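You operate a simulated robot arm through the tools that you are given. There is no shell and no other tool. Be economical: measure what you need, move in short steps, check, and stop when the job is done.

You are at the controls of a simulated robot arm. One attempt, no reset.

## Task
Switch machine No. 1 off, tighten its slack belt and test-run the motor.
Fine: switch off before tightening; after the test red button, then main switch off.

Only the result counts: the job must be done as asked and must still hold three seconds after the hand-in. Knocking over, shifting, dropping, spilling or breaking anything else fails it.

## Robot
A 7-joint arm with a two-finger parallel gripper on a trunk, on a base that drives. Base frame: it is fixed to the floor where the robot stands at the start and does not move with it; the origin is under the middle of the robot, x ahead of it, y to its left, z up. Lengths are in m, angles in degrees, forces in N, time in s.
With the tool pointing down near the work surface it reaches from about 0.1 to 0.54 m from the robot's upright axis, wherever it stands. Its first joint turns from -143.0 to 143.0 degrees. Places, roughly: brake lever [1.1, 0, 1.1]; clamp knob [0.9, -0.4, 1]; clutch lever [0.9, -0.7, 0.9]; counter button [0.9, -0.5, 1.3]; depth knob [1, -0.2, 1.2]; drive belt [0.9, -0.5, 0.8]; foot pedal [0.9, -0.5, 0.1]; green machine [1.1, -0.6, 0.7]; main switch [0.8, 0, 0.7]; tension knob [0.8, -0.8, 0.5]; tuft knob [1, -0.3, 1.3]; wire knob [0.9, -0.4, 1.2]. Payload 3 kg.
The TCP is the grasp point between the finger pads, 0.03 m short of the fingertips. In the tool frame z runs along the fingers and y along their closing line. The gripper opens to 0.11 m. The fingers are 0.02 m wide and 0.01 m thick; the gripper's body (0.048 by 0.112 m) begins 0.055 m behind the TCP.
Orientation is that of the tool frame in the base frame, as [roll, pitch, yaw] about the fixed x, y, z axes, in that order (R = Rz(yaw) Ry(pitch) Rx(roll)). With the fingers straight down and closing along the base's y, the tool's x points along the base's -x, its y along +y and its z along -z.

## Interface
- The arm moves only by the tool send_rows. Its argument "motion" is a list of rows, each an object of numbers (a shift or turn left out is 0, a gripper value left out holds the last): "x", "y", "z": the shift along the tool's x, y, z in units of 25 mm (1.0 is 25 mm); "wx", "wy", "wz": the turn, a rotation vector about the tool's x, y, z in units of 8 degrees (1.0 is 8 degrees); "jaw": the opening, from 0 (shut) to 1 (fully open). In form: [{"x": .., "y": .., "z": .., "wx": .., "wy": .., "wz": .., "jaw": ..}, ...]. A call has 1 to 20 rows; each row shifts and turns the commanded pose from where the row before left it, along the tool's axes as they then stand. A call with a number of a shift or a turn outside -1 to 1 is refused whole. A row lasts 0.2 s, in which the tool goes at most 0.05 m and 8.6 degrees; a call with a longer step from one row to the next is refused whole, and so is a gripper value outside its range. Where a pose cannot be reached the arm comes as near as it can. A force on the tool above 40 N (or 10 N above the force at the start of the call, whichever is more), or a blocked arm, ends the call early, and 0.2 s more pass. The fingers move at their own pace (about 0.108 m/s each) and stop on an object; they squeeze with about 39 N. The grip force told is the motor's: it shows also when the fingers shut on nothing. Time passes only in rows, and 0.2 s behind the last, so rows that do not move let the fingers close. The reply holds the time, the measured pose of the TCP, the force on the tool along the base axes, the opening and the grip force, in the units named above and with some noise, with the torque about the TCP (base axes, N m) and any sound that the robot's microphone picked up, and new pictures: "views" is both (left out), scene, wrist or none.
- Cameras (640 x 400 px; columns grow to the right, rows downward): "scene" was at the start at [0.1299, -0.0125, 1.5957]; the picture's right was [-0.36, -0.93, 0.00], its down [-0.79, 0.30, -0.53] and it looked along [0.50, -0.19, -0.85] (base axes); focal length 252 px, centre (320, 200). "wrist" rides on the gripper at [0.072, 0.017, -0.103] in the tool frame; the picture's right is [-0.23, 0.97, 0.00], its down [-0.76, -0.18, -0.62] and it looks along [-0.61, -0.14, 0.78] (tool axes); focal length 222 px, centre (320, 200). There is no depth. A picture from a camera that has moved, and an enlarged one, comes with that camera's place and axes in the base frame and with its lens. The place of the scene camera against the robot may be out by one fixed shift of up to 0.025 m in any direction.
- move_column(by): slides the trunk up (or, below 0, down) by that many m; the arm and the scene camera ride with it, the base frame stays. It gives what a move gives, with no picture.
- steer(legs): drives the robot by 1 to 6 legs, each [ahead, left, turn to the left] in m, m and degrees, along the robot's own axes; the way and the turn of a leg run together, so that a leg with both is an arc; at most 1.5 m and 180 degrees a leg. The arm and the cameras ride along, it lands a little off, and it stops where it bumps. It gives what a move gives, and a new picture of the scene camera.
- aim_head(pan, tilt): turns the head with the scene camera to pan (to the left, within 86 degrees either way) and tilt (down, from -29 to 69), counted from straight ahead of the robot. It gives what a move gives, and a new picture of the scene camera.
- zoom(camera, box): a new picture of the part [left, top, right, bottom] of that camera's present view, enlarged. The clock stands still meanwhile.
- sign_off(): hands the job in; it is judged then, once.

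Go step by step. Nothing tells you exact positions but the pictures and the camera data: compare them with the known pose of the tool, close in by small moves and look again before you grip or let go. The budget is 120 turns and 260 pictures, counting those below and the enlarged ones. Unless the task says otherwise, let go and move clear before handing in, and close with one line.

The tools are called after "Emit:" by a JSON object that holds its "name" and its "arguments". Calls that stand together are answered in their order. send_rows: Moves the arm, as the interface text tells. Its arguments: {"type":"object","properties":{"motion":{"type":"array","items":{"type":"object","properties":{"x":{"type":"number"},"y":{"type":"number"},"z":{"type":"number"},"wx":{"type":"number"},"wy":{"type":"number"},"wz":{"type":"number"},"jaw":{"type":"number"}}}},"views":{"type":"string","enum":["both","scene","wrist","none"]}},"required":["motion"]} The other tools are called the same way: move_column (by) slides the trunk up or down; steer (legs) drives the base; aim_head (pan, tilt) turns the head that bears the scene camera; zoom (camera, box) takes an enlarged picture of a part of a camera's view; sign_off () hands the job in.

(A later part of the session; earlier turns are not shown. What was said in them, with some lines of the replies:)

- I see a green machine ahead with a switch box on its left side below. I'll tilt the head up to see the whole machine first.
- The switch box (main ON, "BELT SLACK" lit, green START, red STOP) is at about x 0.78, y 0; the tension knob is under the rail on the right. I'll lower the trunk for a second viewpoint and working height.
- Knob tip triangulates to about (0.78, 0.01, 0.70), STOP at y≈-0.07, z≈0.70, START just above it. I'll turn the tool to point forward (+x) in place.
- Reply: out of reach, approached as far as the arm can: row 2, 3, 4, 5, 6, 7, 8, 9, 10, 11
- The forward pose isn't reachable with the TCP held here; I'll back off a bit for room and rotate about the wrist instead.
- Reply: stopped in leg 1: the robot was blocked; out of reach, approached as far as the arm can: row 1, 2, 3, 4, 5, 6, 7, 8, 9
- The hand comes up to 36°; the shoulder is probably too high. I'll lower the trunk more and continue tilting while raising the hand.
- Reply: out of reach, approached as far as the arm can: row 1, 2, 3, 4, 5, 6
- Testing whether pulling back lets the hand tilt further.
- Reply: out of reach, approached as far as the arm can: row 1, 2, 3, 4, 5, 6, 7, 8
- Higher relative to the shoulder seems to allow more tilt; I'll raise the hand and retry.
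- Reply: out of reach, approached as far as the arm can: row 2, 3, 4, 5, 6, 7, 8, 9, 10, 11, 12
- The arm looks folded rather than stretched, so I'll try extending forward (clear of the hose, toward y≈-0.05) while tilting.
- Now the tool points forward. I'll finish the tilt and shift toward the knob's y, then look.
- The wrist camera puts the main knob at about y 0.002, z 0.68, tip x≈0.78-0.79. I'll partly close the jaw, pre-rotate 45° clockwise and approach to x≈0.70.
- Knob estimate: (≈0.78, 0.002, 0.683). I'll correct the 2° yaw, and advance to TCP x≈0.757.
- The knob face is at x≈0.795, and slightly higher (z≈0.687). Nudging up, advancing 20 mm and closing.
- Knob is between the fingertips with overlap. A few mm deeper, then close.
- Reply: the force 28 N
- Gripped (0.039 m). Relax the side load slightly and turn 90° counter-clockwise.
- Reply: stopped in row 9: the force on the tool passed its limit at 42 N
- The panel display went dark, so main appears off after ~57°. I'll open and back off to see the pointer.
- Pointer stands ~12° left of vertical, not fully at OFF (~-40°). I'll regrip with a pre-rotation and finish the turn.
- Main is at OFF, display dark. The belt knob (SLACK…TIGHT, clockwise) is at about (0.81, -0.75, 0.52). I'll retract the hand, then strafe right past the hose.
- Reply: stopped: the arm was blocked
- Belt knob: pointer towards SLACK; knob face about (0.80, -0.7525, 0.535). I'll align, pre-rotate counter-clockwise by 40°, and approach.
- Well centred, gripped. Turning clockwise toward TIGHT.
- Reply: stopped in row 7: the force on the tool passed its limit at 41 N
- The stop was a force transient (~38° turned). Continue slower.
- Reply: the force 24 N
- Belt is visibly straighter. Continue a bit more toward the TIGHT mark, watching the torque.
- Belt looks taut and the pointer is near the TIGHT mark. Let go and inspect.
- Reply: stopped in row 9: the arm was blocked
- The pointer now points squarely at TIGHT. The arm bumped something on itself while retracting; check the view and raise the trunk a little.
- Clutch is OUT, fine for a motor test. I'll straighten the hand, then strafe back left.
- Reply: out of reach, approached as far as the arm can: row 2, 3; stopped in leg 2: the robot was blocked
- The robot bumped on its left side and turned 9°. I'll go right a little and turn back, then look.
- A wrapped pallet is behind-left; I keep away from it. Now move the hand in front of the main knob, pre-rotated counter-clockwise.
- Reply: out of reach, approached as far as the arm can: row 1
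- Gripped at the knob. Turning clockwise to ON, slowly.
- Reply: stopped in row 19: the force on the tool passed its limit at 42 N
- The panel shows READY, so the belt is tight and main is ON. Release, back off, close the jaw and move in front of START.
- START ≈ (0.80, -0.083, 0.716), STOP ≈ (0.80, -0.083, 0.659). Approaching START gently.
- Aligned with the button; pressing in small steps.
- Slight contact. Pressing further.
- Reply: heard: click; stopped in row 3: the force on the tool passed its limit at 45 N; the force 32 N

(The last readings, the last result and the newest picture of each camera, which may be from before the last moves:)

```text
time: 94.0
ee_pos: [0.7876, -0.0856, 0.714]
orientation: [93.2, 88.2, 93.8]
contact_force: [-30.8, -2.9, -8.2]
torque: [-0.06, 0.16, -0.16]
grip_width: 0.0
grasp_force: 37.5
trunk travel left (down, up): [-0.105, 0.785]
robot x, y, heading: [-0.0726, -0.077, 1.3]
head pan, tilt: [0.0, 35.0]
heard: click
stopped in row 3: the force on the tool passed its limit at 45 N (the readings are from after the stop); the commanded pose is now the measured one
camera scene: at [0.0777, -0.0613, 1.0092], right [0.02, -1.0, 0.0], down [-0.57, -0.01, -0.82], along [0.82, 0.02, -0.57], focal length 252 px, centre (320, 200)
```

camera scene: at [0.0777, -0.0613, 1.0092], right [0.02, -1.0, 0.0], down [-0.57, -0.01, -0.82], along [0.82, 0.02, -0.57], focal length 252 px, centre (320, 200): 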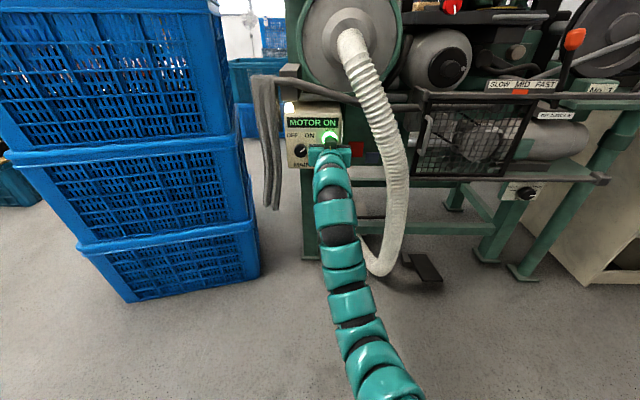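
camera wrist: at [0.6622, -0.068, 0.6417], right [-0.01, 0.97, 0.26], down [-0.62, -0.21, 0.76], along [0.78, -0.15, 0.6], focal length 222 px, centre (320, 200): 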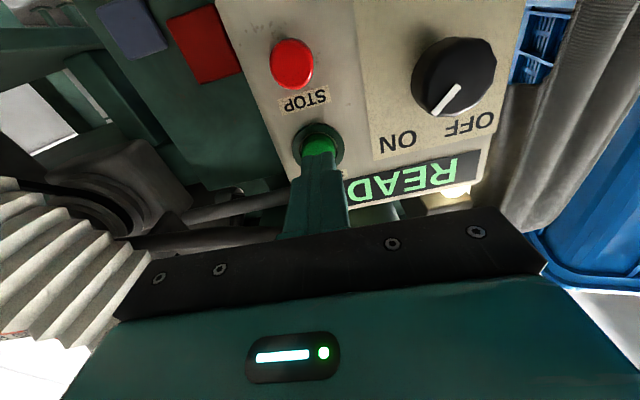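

Click heard, display shows MOTOR ON. Back off, let it run a few seconds while lining up with STOP.

Emit:
{"name": "send_rows", "arguments": {"motion": [{"z": -0.8}, {"z": -0.8}, {}, {}, {}, {}, {}, {}, {"x": 0.75}, {"x": 0.75}, {"x": 0.75}, {}, {}, {}]}}

Emit:
{"name": "zoom", "arguments": {"camera": "wrist", "box": [240, 60, 400, 220]}}

Emit:
{"name": "zoom", "arguments": {"camera": "scene", "box": [280, 60, 560, 200]}}

```text
time: 97.0
ee_pos: [0.7504, -0.0846, 0.6575]
orientation: [95.9, 88.3, 96.6]
contact_force: [0.2, -0.8, 0.0]
torque: [-0.01, -0.01, 0.01]
grip_width: 0.0002
grasp_force: 37.6
trunk travel left (down, up): [-0.105, 0.785]
robot x, y, heading: [-0.074, -0.0777, 1.1]
head pan, tilt: [0.0, 35.0]
camera scene: at [0.0794, -0.0609, 1.0091], right [0.02, -1.0, 0.0], down [-0.57, -0.01, -0.82], along [0.82, 0.02, -0.57], focal length 252 px, centre (320, 200)
camera wrist: at [0.6457, -0.0668, 0.5849], right [-0.01, 0.97, 0.26], down [-0.62, -0.21, 0.76], along [0.79, -0.15, 0.6], focal length 222 px, centre (320, 200)
```

scene: 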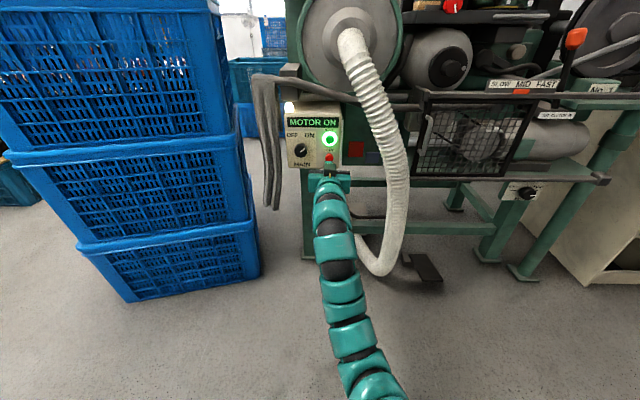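
wrist: 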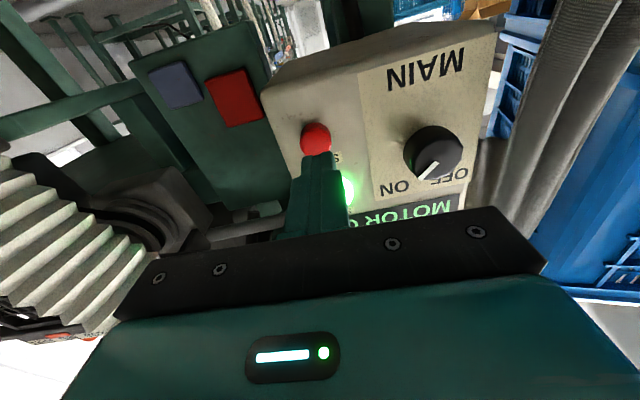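

```text
2.50 times, centred on (320, 140) of wrist
camera zoom: at [0.6457, -0.0668, 0.5849], right [-0.01, 0.97, 0.26], down [-0.62, -0.21, 0.76], along [0.79, -0.15, 0.6], focal length 555 px, centre (320, 350)
```

zoom: 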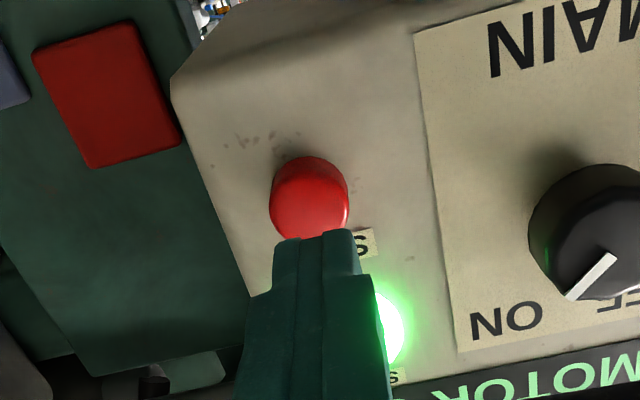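

```text
2.29 times, centred on (420, 130) of scene
camera zoom: at [0.0794, -0.0609, 1.0091], right [0.02, -1.0, 0.0], down [-0.57, -0.01, -0.82], along [0.82, 0.02, -0.57], focal length 576 px, centre (91, 360)
```

zoom: 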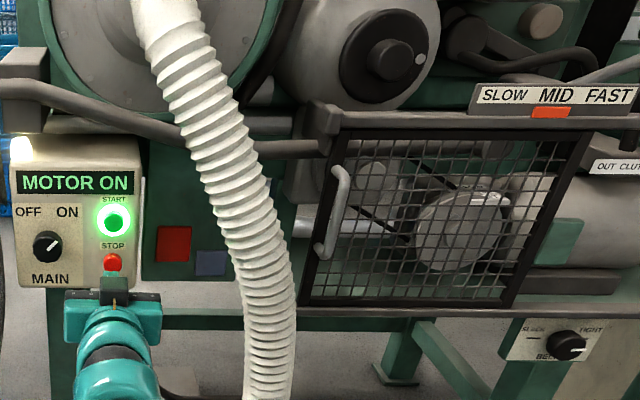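

Motor running >3 s, STOP lined up. Press it.

Emit:
{"name": "send_rows", "arguments": {"motion": [{"y": -0.1, "z": 0.5}, {"z": 0.5}, {"z": 0.2}, {"z": 0.15}, {"z": 0.12}, {"z": 0.12}, {}]}}

```text
time: 98.7
ee_pos: [0.7874, -0.0872, 0.6558]
orientation: [96.9, 88.2, 97.6]
contact_force: [-27.6, -2.3, -4.1]
torque: [-0.17, 0.17, -0.1]
grip_width: 0.0
grasp_force: 37.7
trunk travel left (down, up): [-0.105, 0.785]
robot x, y, heading: [-0.0776, -0.0812, 1.3]
head pan, tilt: [0.0, 35.0]
heard: click
stopped in row 7: the force on the tool passed its limit at 40 N (the readings are from after the stop); the commanded pose is now the measured one
camera scene: at [0.0772, -0.0613, 1.0094], right [0.02, -1.0, 0.0], down [-0.57, -0.01, -0.82], along [0.82, 0.02, -0.57], focal length 252 px, centre (320, 200)
camera wrist: at [0.6828, -0.0688, 0.5851], right [-0.01, 0.97, 0.26], down [-0.62, -0.21, 0.76], along [0.79, -0.15, 0.6], focal length 222 px, centre (320, 200)
```

scene: 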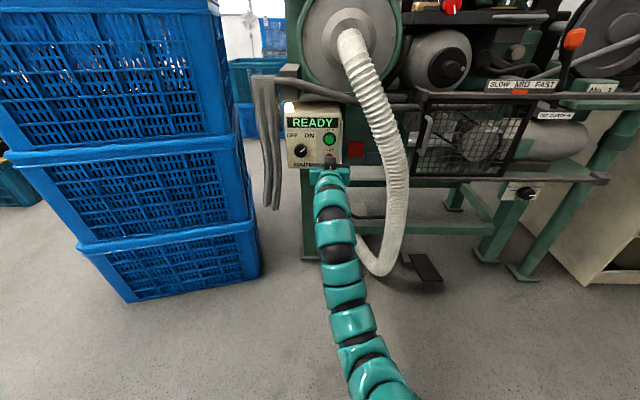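
wrist: 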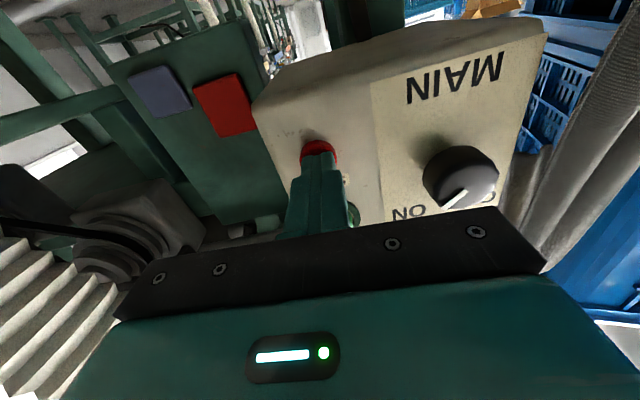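

Motor stopped (READY). Now back to the main knob: retract, shift, open, pre-rotate clockwise.

Emit:
{"name": "send_rows", "arguments": {"motion": [{"z": -1}, {"z": -1}, {"z": -1}, {"z": -1}, {"y": 0.9, "x": -0.6, "jaw": 0.6}, {"y": 0.9, "x": -0.6}, {"y": 0.9}, {"y": 0.8}, {"wz": 0.95}, {"wz": 0.95}, {"wz": 0.95}, {"wz": 0.95}, {"wz": 0.95}, {"wz": 0.95}, {}], "views": "wrist"}}

```text
time: 101.9
ee_pos: [0.6872, -0.0005, 0.6882]
orientation: [90.4, 42.6, 91.0]
contact_force: [-0.1, 0.0, -0.5]
torque: [0.01, -0.02, 0.0]
grip_width: 0.0659
grasp_force: 0.1
trunk travel left (down, up): [-0.105, 0.785]
robot x, y, heading: [-0.0708, -0.0776, 1.2]
head pan, tilt: [0.0, 35.0]
camera wrist: at [0.5826, 0.0627, 0.6524], right [0.0, 0.49, 0.87], down [-0.61, -0.69, 0.39], along [0.79, -0.53, 0.3], focal length 222 px, centre (320, 200)
```

wrist: 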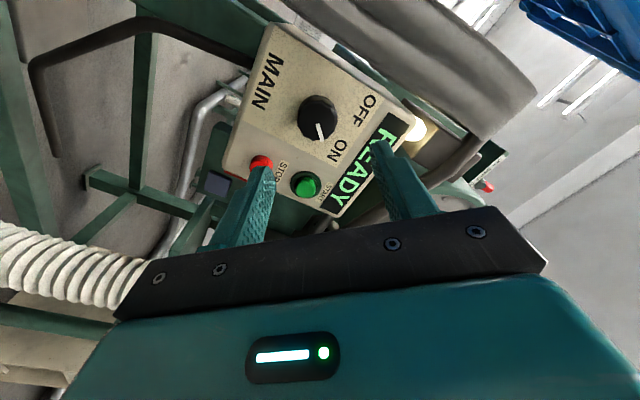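

Emit:
{"name": "send_rows", "arguments": {"motion": [{"x": 0.05, "y": -0.12}, {"z": 0.95}, {"z": 0.95}, {"z": 0.95}, {"z": 0.95}, {"jaw": 0}, {"jaw": 0}, {"jaw": 0}, {}], "views": "wrist"}}

```text
time: 103.9
ee_pos: [0.7816, 0.0002, 0.6845]
orientation: [90.3, 42.7, 90.9]
contact_force: [18.3, 5.9, 11.6]
torque: [-0.02, 0.25, 0.61]
grip_width: 0.039
grasp_force: 44.6
trunk travel left (down, up): [-0.105, 0.785]
robot x, y, heading: [-0.0736, -0.0764, 1.4]
head pan, tilt: [0.0, 35.0]
camera wrist: at [0.6766, 0.0627, 0.6489], right [0.0, 0.49, 0.87], down [-0.61, -0.69, 0.39], along [0.79, -0.53, 0.3], focal length 222 px, centre (320, 200)
```

wrist: 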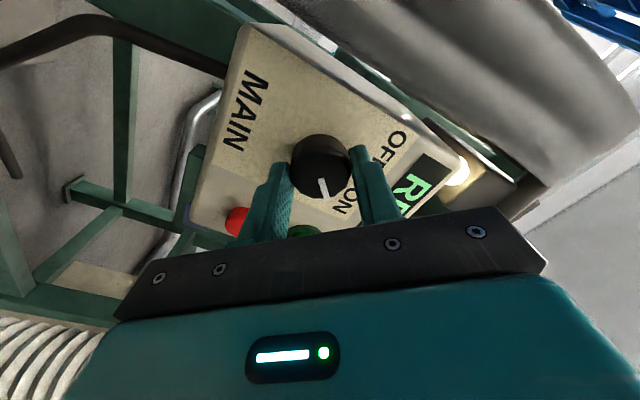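

Emit:
{"name": "send_rows", "arguments": {"motion": [{"y": 0.05, "z": 0.05}, {"wz": -0.6}, {"wz": -0.6}, {"wz": -0.6}, {"wz": -0.6}, {"wz": -0.6}, {"wz": -0.6}, {"wz": -0.6}, {"wz": -0.6}, {"wz": -0.6}, {"wz": -0.6}, {"wz": -0.6}, {"wz": -0.6}, {"wz": -0.6}, {"wz": -0.6}, {"wz": -0.6}, {"wz": -0.6}, {"wz": -0.6}, {"wz": -0.6}, {}], "views": "wrist"}}

Emit:
{"name": "zoom", "arguments": {"camera": "scene", "box": [270, 90, 360, 180]}}

```text
time: 104.5
ee_pos: [0.7817, -0.0004, 0.6848]
orientation: [90.6, 45.7, 91.1]
contact_force: [-20.2, -3.7, -1.3]
torque: [0.05, -0.18, -0.65]
grip_width: 0.0391
grasp_force: 45.1
trunk travel left (down, up): [-0.105, 0.785]
robot x, y, heading: [-0.0741, -0.0762, 1.1]
head pan, tilt: [0.0, 35.0]
stopped in row 2: the force on the tool passed its limit at 43 N (the readings are from after the stop); the commanded pose is now the measured one
camera wrist: at [0.6767, 0.0608, 0.6459], right [0.0, 0.54, 0.84], down [-0.61, -0.67, 0.43], along [0.79, -0.52, 0.33], focal length 222 px, centre (320, 200)
```

wrist: 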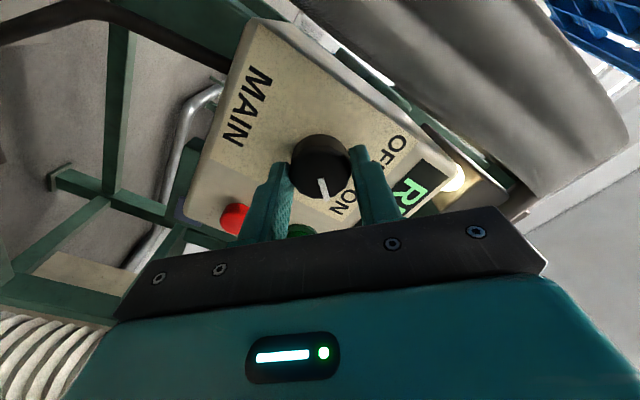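

```text
4.44 times, centred on (315, 135) of scene
camera zoom: at [0.0767, -0.0615, 1.0092], right [0.02, -1.0, 0.0], down [-0.57, -0.01, -0.82], along [0.82, 0.02, -0.57], focal length 1121 px, centre (342, 489)
```

zoom: 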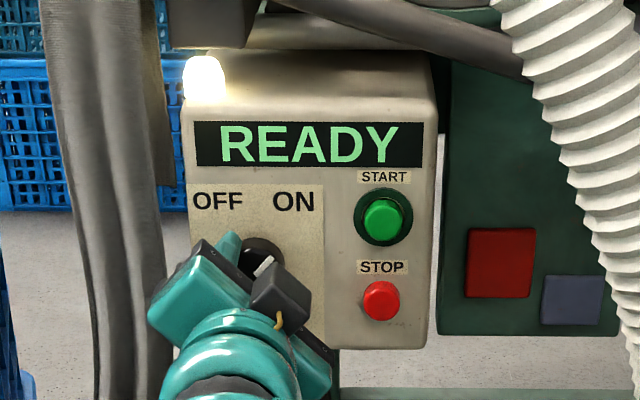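

Just a transient; continuing the turn.

Emit:
{"name": "send_rows", "arguments": {"motion": [{}, {"wz": -0.5}, {"wz": -0.5}, {"wz": -0.5}, {"wz": -0.5}, {"wz": -0.5}, {"wz": -0.5}, {"wz": -0.5}, {"wz": -0.5}, {"wz": -0.5}, {"wz": -0.5}, {"wz": -0.5}, {"wz": -0.5}, {"wz": -0.5}, {"wz": -0.5}, {"wz": -0.5}, {"wz": -0.5}, {"wz": -0.5}, {"wz": -0.5}, {}], "views": "none"}}

Emit:
{"name": "zoom", "arguments": {"camera": "scene", "box": [270, 90, 360, 180]}}

```text
time: 106.4
ee_pos: [0.7825, -0.001, 0.6848]
orientation: [91.9, 74.5, 92.4]
contact_force: [-19.4, -2.5, -2.0]
torque: [-0.02, 0.0, -0.4]
grip_width: 0.0391
grasp_force: 44.8
trunk travel left (down, up): [-0.105, 0.785]
robot x, y, heading: [-0.0754, -0.0774, 1.3]
head pan, tilt: [0.0, 35.0]
stopped in row 9: the force on the tool passed its limit at 42 N (the readings are from after the stop); the commanded pose is now the measured one
```

```text
4.44 times, centred on (315, 135) of scene
camera zoom: at [0.0766, -0.0616, 1.0093], right [0.02, -1.0, 0.0], down [-0.57, -0.01, -0.82], along [0.82, 0.02, -0.57], focal length 1121 px, centre (342, 489)
```

zoom: 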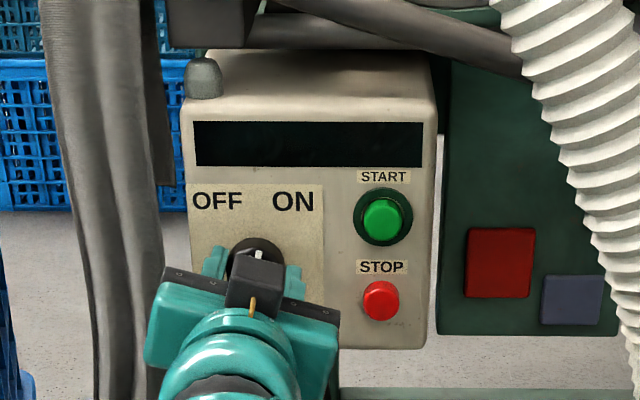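

Display is dark already; continue to the OFF mark.

Emit:
{"name": "send_rows", "arguments": {"motion": [{"z": -0.08}, {"wz": -0.5}, {"wz": -0.5}, {"wz": -0.5}, {"wz": -0.5}, {"wz": -0.5}, {"wz": -0.5}, {"wz": -0.5}, {"wz": -0.5}, {"wz": -0.5}, {"wz": -0.5}, {"wz": -0.5}, {"wz": -0.5}, {"wz": -0.5}, {}], "views": "none"}}

Emit:
{"name": "zoom", "arguments": {"camera": "scene", "box": [270, 90, 360, 180]}}

```text
time: 109.6
ee_pos: [0.7809, -0.0014, 0.6838]
orientation: [-90.9, 53.5, -90.2]
contact_force: [7.9, -7.2, 13.5]
torque: [-0.01, 0.02, -0.72]
grip_width: 0.0387
grasp_force: 45.0
trunk travel left (down, up): [-0.105, 0.785]
robot x, y, heading: [-0.0713, -0.0767, 1.1]
head pan, tilt: [0.0, 35.0]
```

```text
4.44 times, centred on (315, 135) of scene
camera zoom: at [0.0771, -0.0621, 1.0092], right [0.02, -1.0, 0.0], down [-0.57, -0.01, -0.82], along [0.82, 0.02, -0.57], focal length 1121 px, centre (342, 489)
```

zoom: 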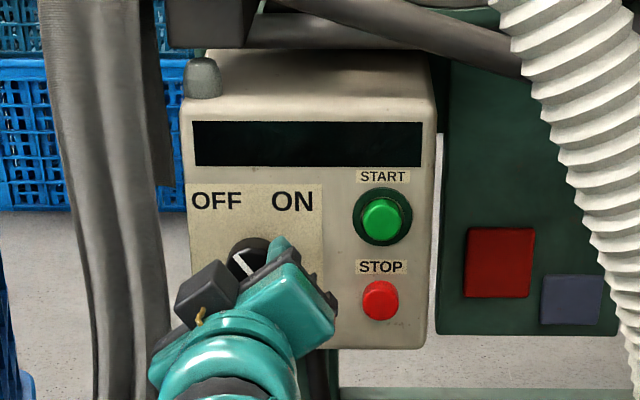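

Emit:
{"name": "send_rows", "arguments": {"motion": [{"wz": -0.45}, {"wz": -0.45}, {"wz": -0.3}, {}, {"jaw": 0.6}, {"jaw": 0.6}, {"z": -1}, {"z": -1}, {"z": -1}, {"z": -1}, {"x": 1}, {"x": 1}, {}], "views": "scene"}}

Emit:
{"name": "zoom", "arguments": {"camera": "scene", "box": [270, 90, 360, 180]}}

```text
time: 112.4
ee_pos: [0.6827, -0.0359, 0.6476]
orientation: [-90.9, 44.0, -89.9]
contact_force: [-0.3, 0.4, 0.4]
torque: [0.01, -0.02, 0.02]
grip_width: 0.0658
grasp_force: 0.2
trunk travel left (down, up): [-0.105, 0.785]
robot x, y, heading: [-0.0723, -0.078, 1.2]
head pan, tilt: [0.0, 35.0]
camera scene: at [0.0779, -0.0614, 1.0091], right [0.02, -1.0, 0.0], down [-0.57, -0.01, -0.82], along [0.82, 0.02, -0.57], focal length 252 px, centre (320, 200)
```

scene: 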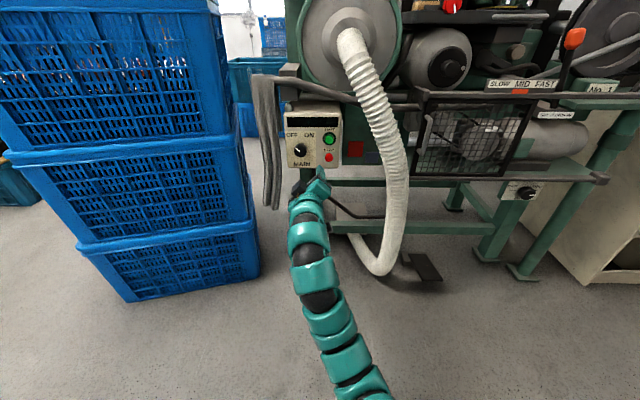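

```text
4.44 times, centred on (315, 135) of scene
camera zoom: at [0.0779, -0.0614, 1.0091], right [0.02, -1.0, 0.0], down [-0.57, -0.01, -0.82], along [0.82, 0.02, -0.57], focal length 1121 px, centre (342, 489)
```

zoom: 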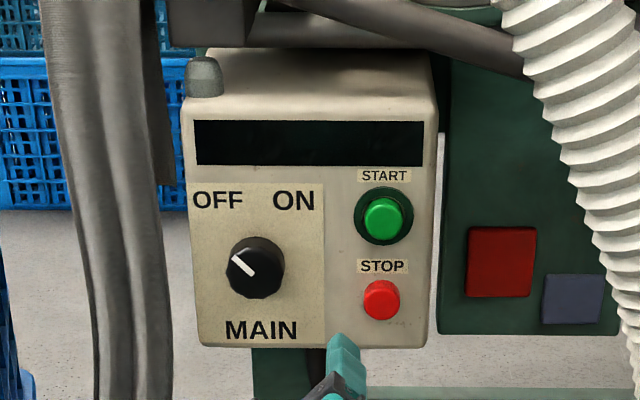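

Main is at OFF, the display is dark, the belt knob is at TIGHT and the hand is free. I'll back the hand off a little more and hand in.

Emit:
{"name": "send_rows", "arguments": {"motion": [{"z": -1}, {"z": -1}, {}], "views": "none"}}

Emit:
{"name": "sign_off", "arguments": {}}

```text
time: 113.2
ee_pos: [0.6339, -0.0362, 0.649]
orientation: [-90.8, 44.0, -89.8]
contact_force: [0.2, -1.5, 0.0]
torque: [0.0, 0.01, -0.02]
grip_width: 0.066
grasp_force: 0.1
trunk travel left (down, up): [-0.105, 0.785]
robot x, y, heading: [-0.0792, -0.0806, 0.9]
head pan, tilt: [0.0, 35.0]
```

```text
The job is handed in.
```

I switched machine No. 1 off and tightened its belt to the TIGHT mark. I then switched it back on (it showed READY), ran the motor for a few seconds with the clutch out, pressed red STOP and turned the main switch off. While driving, the base was stopped twice by something behind or to its left, probably the wrapped pallet there; I saw nothing moved, but I did not check the pallet closely.
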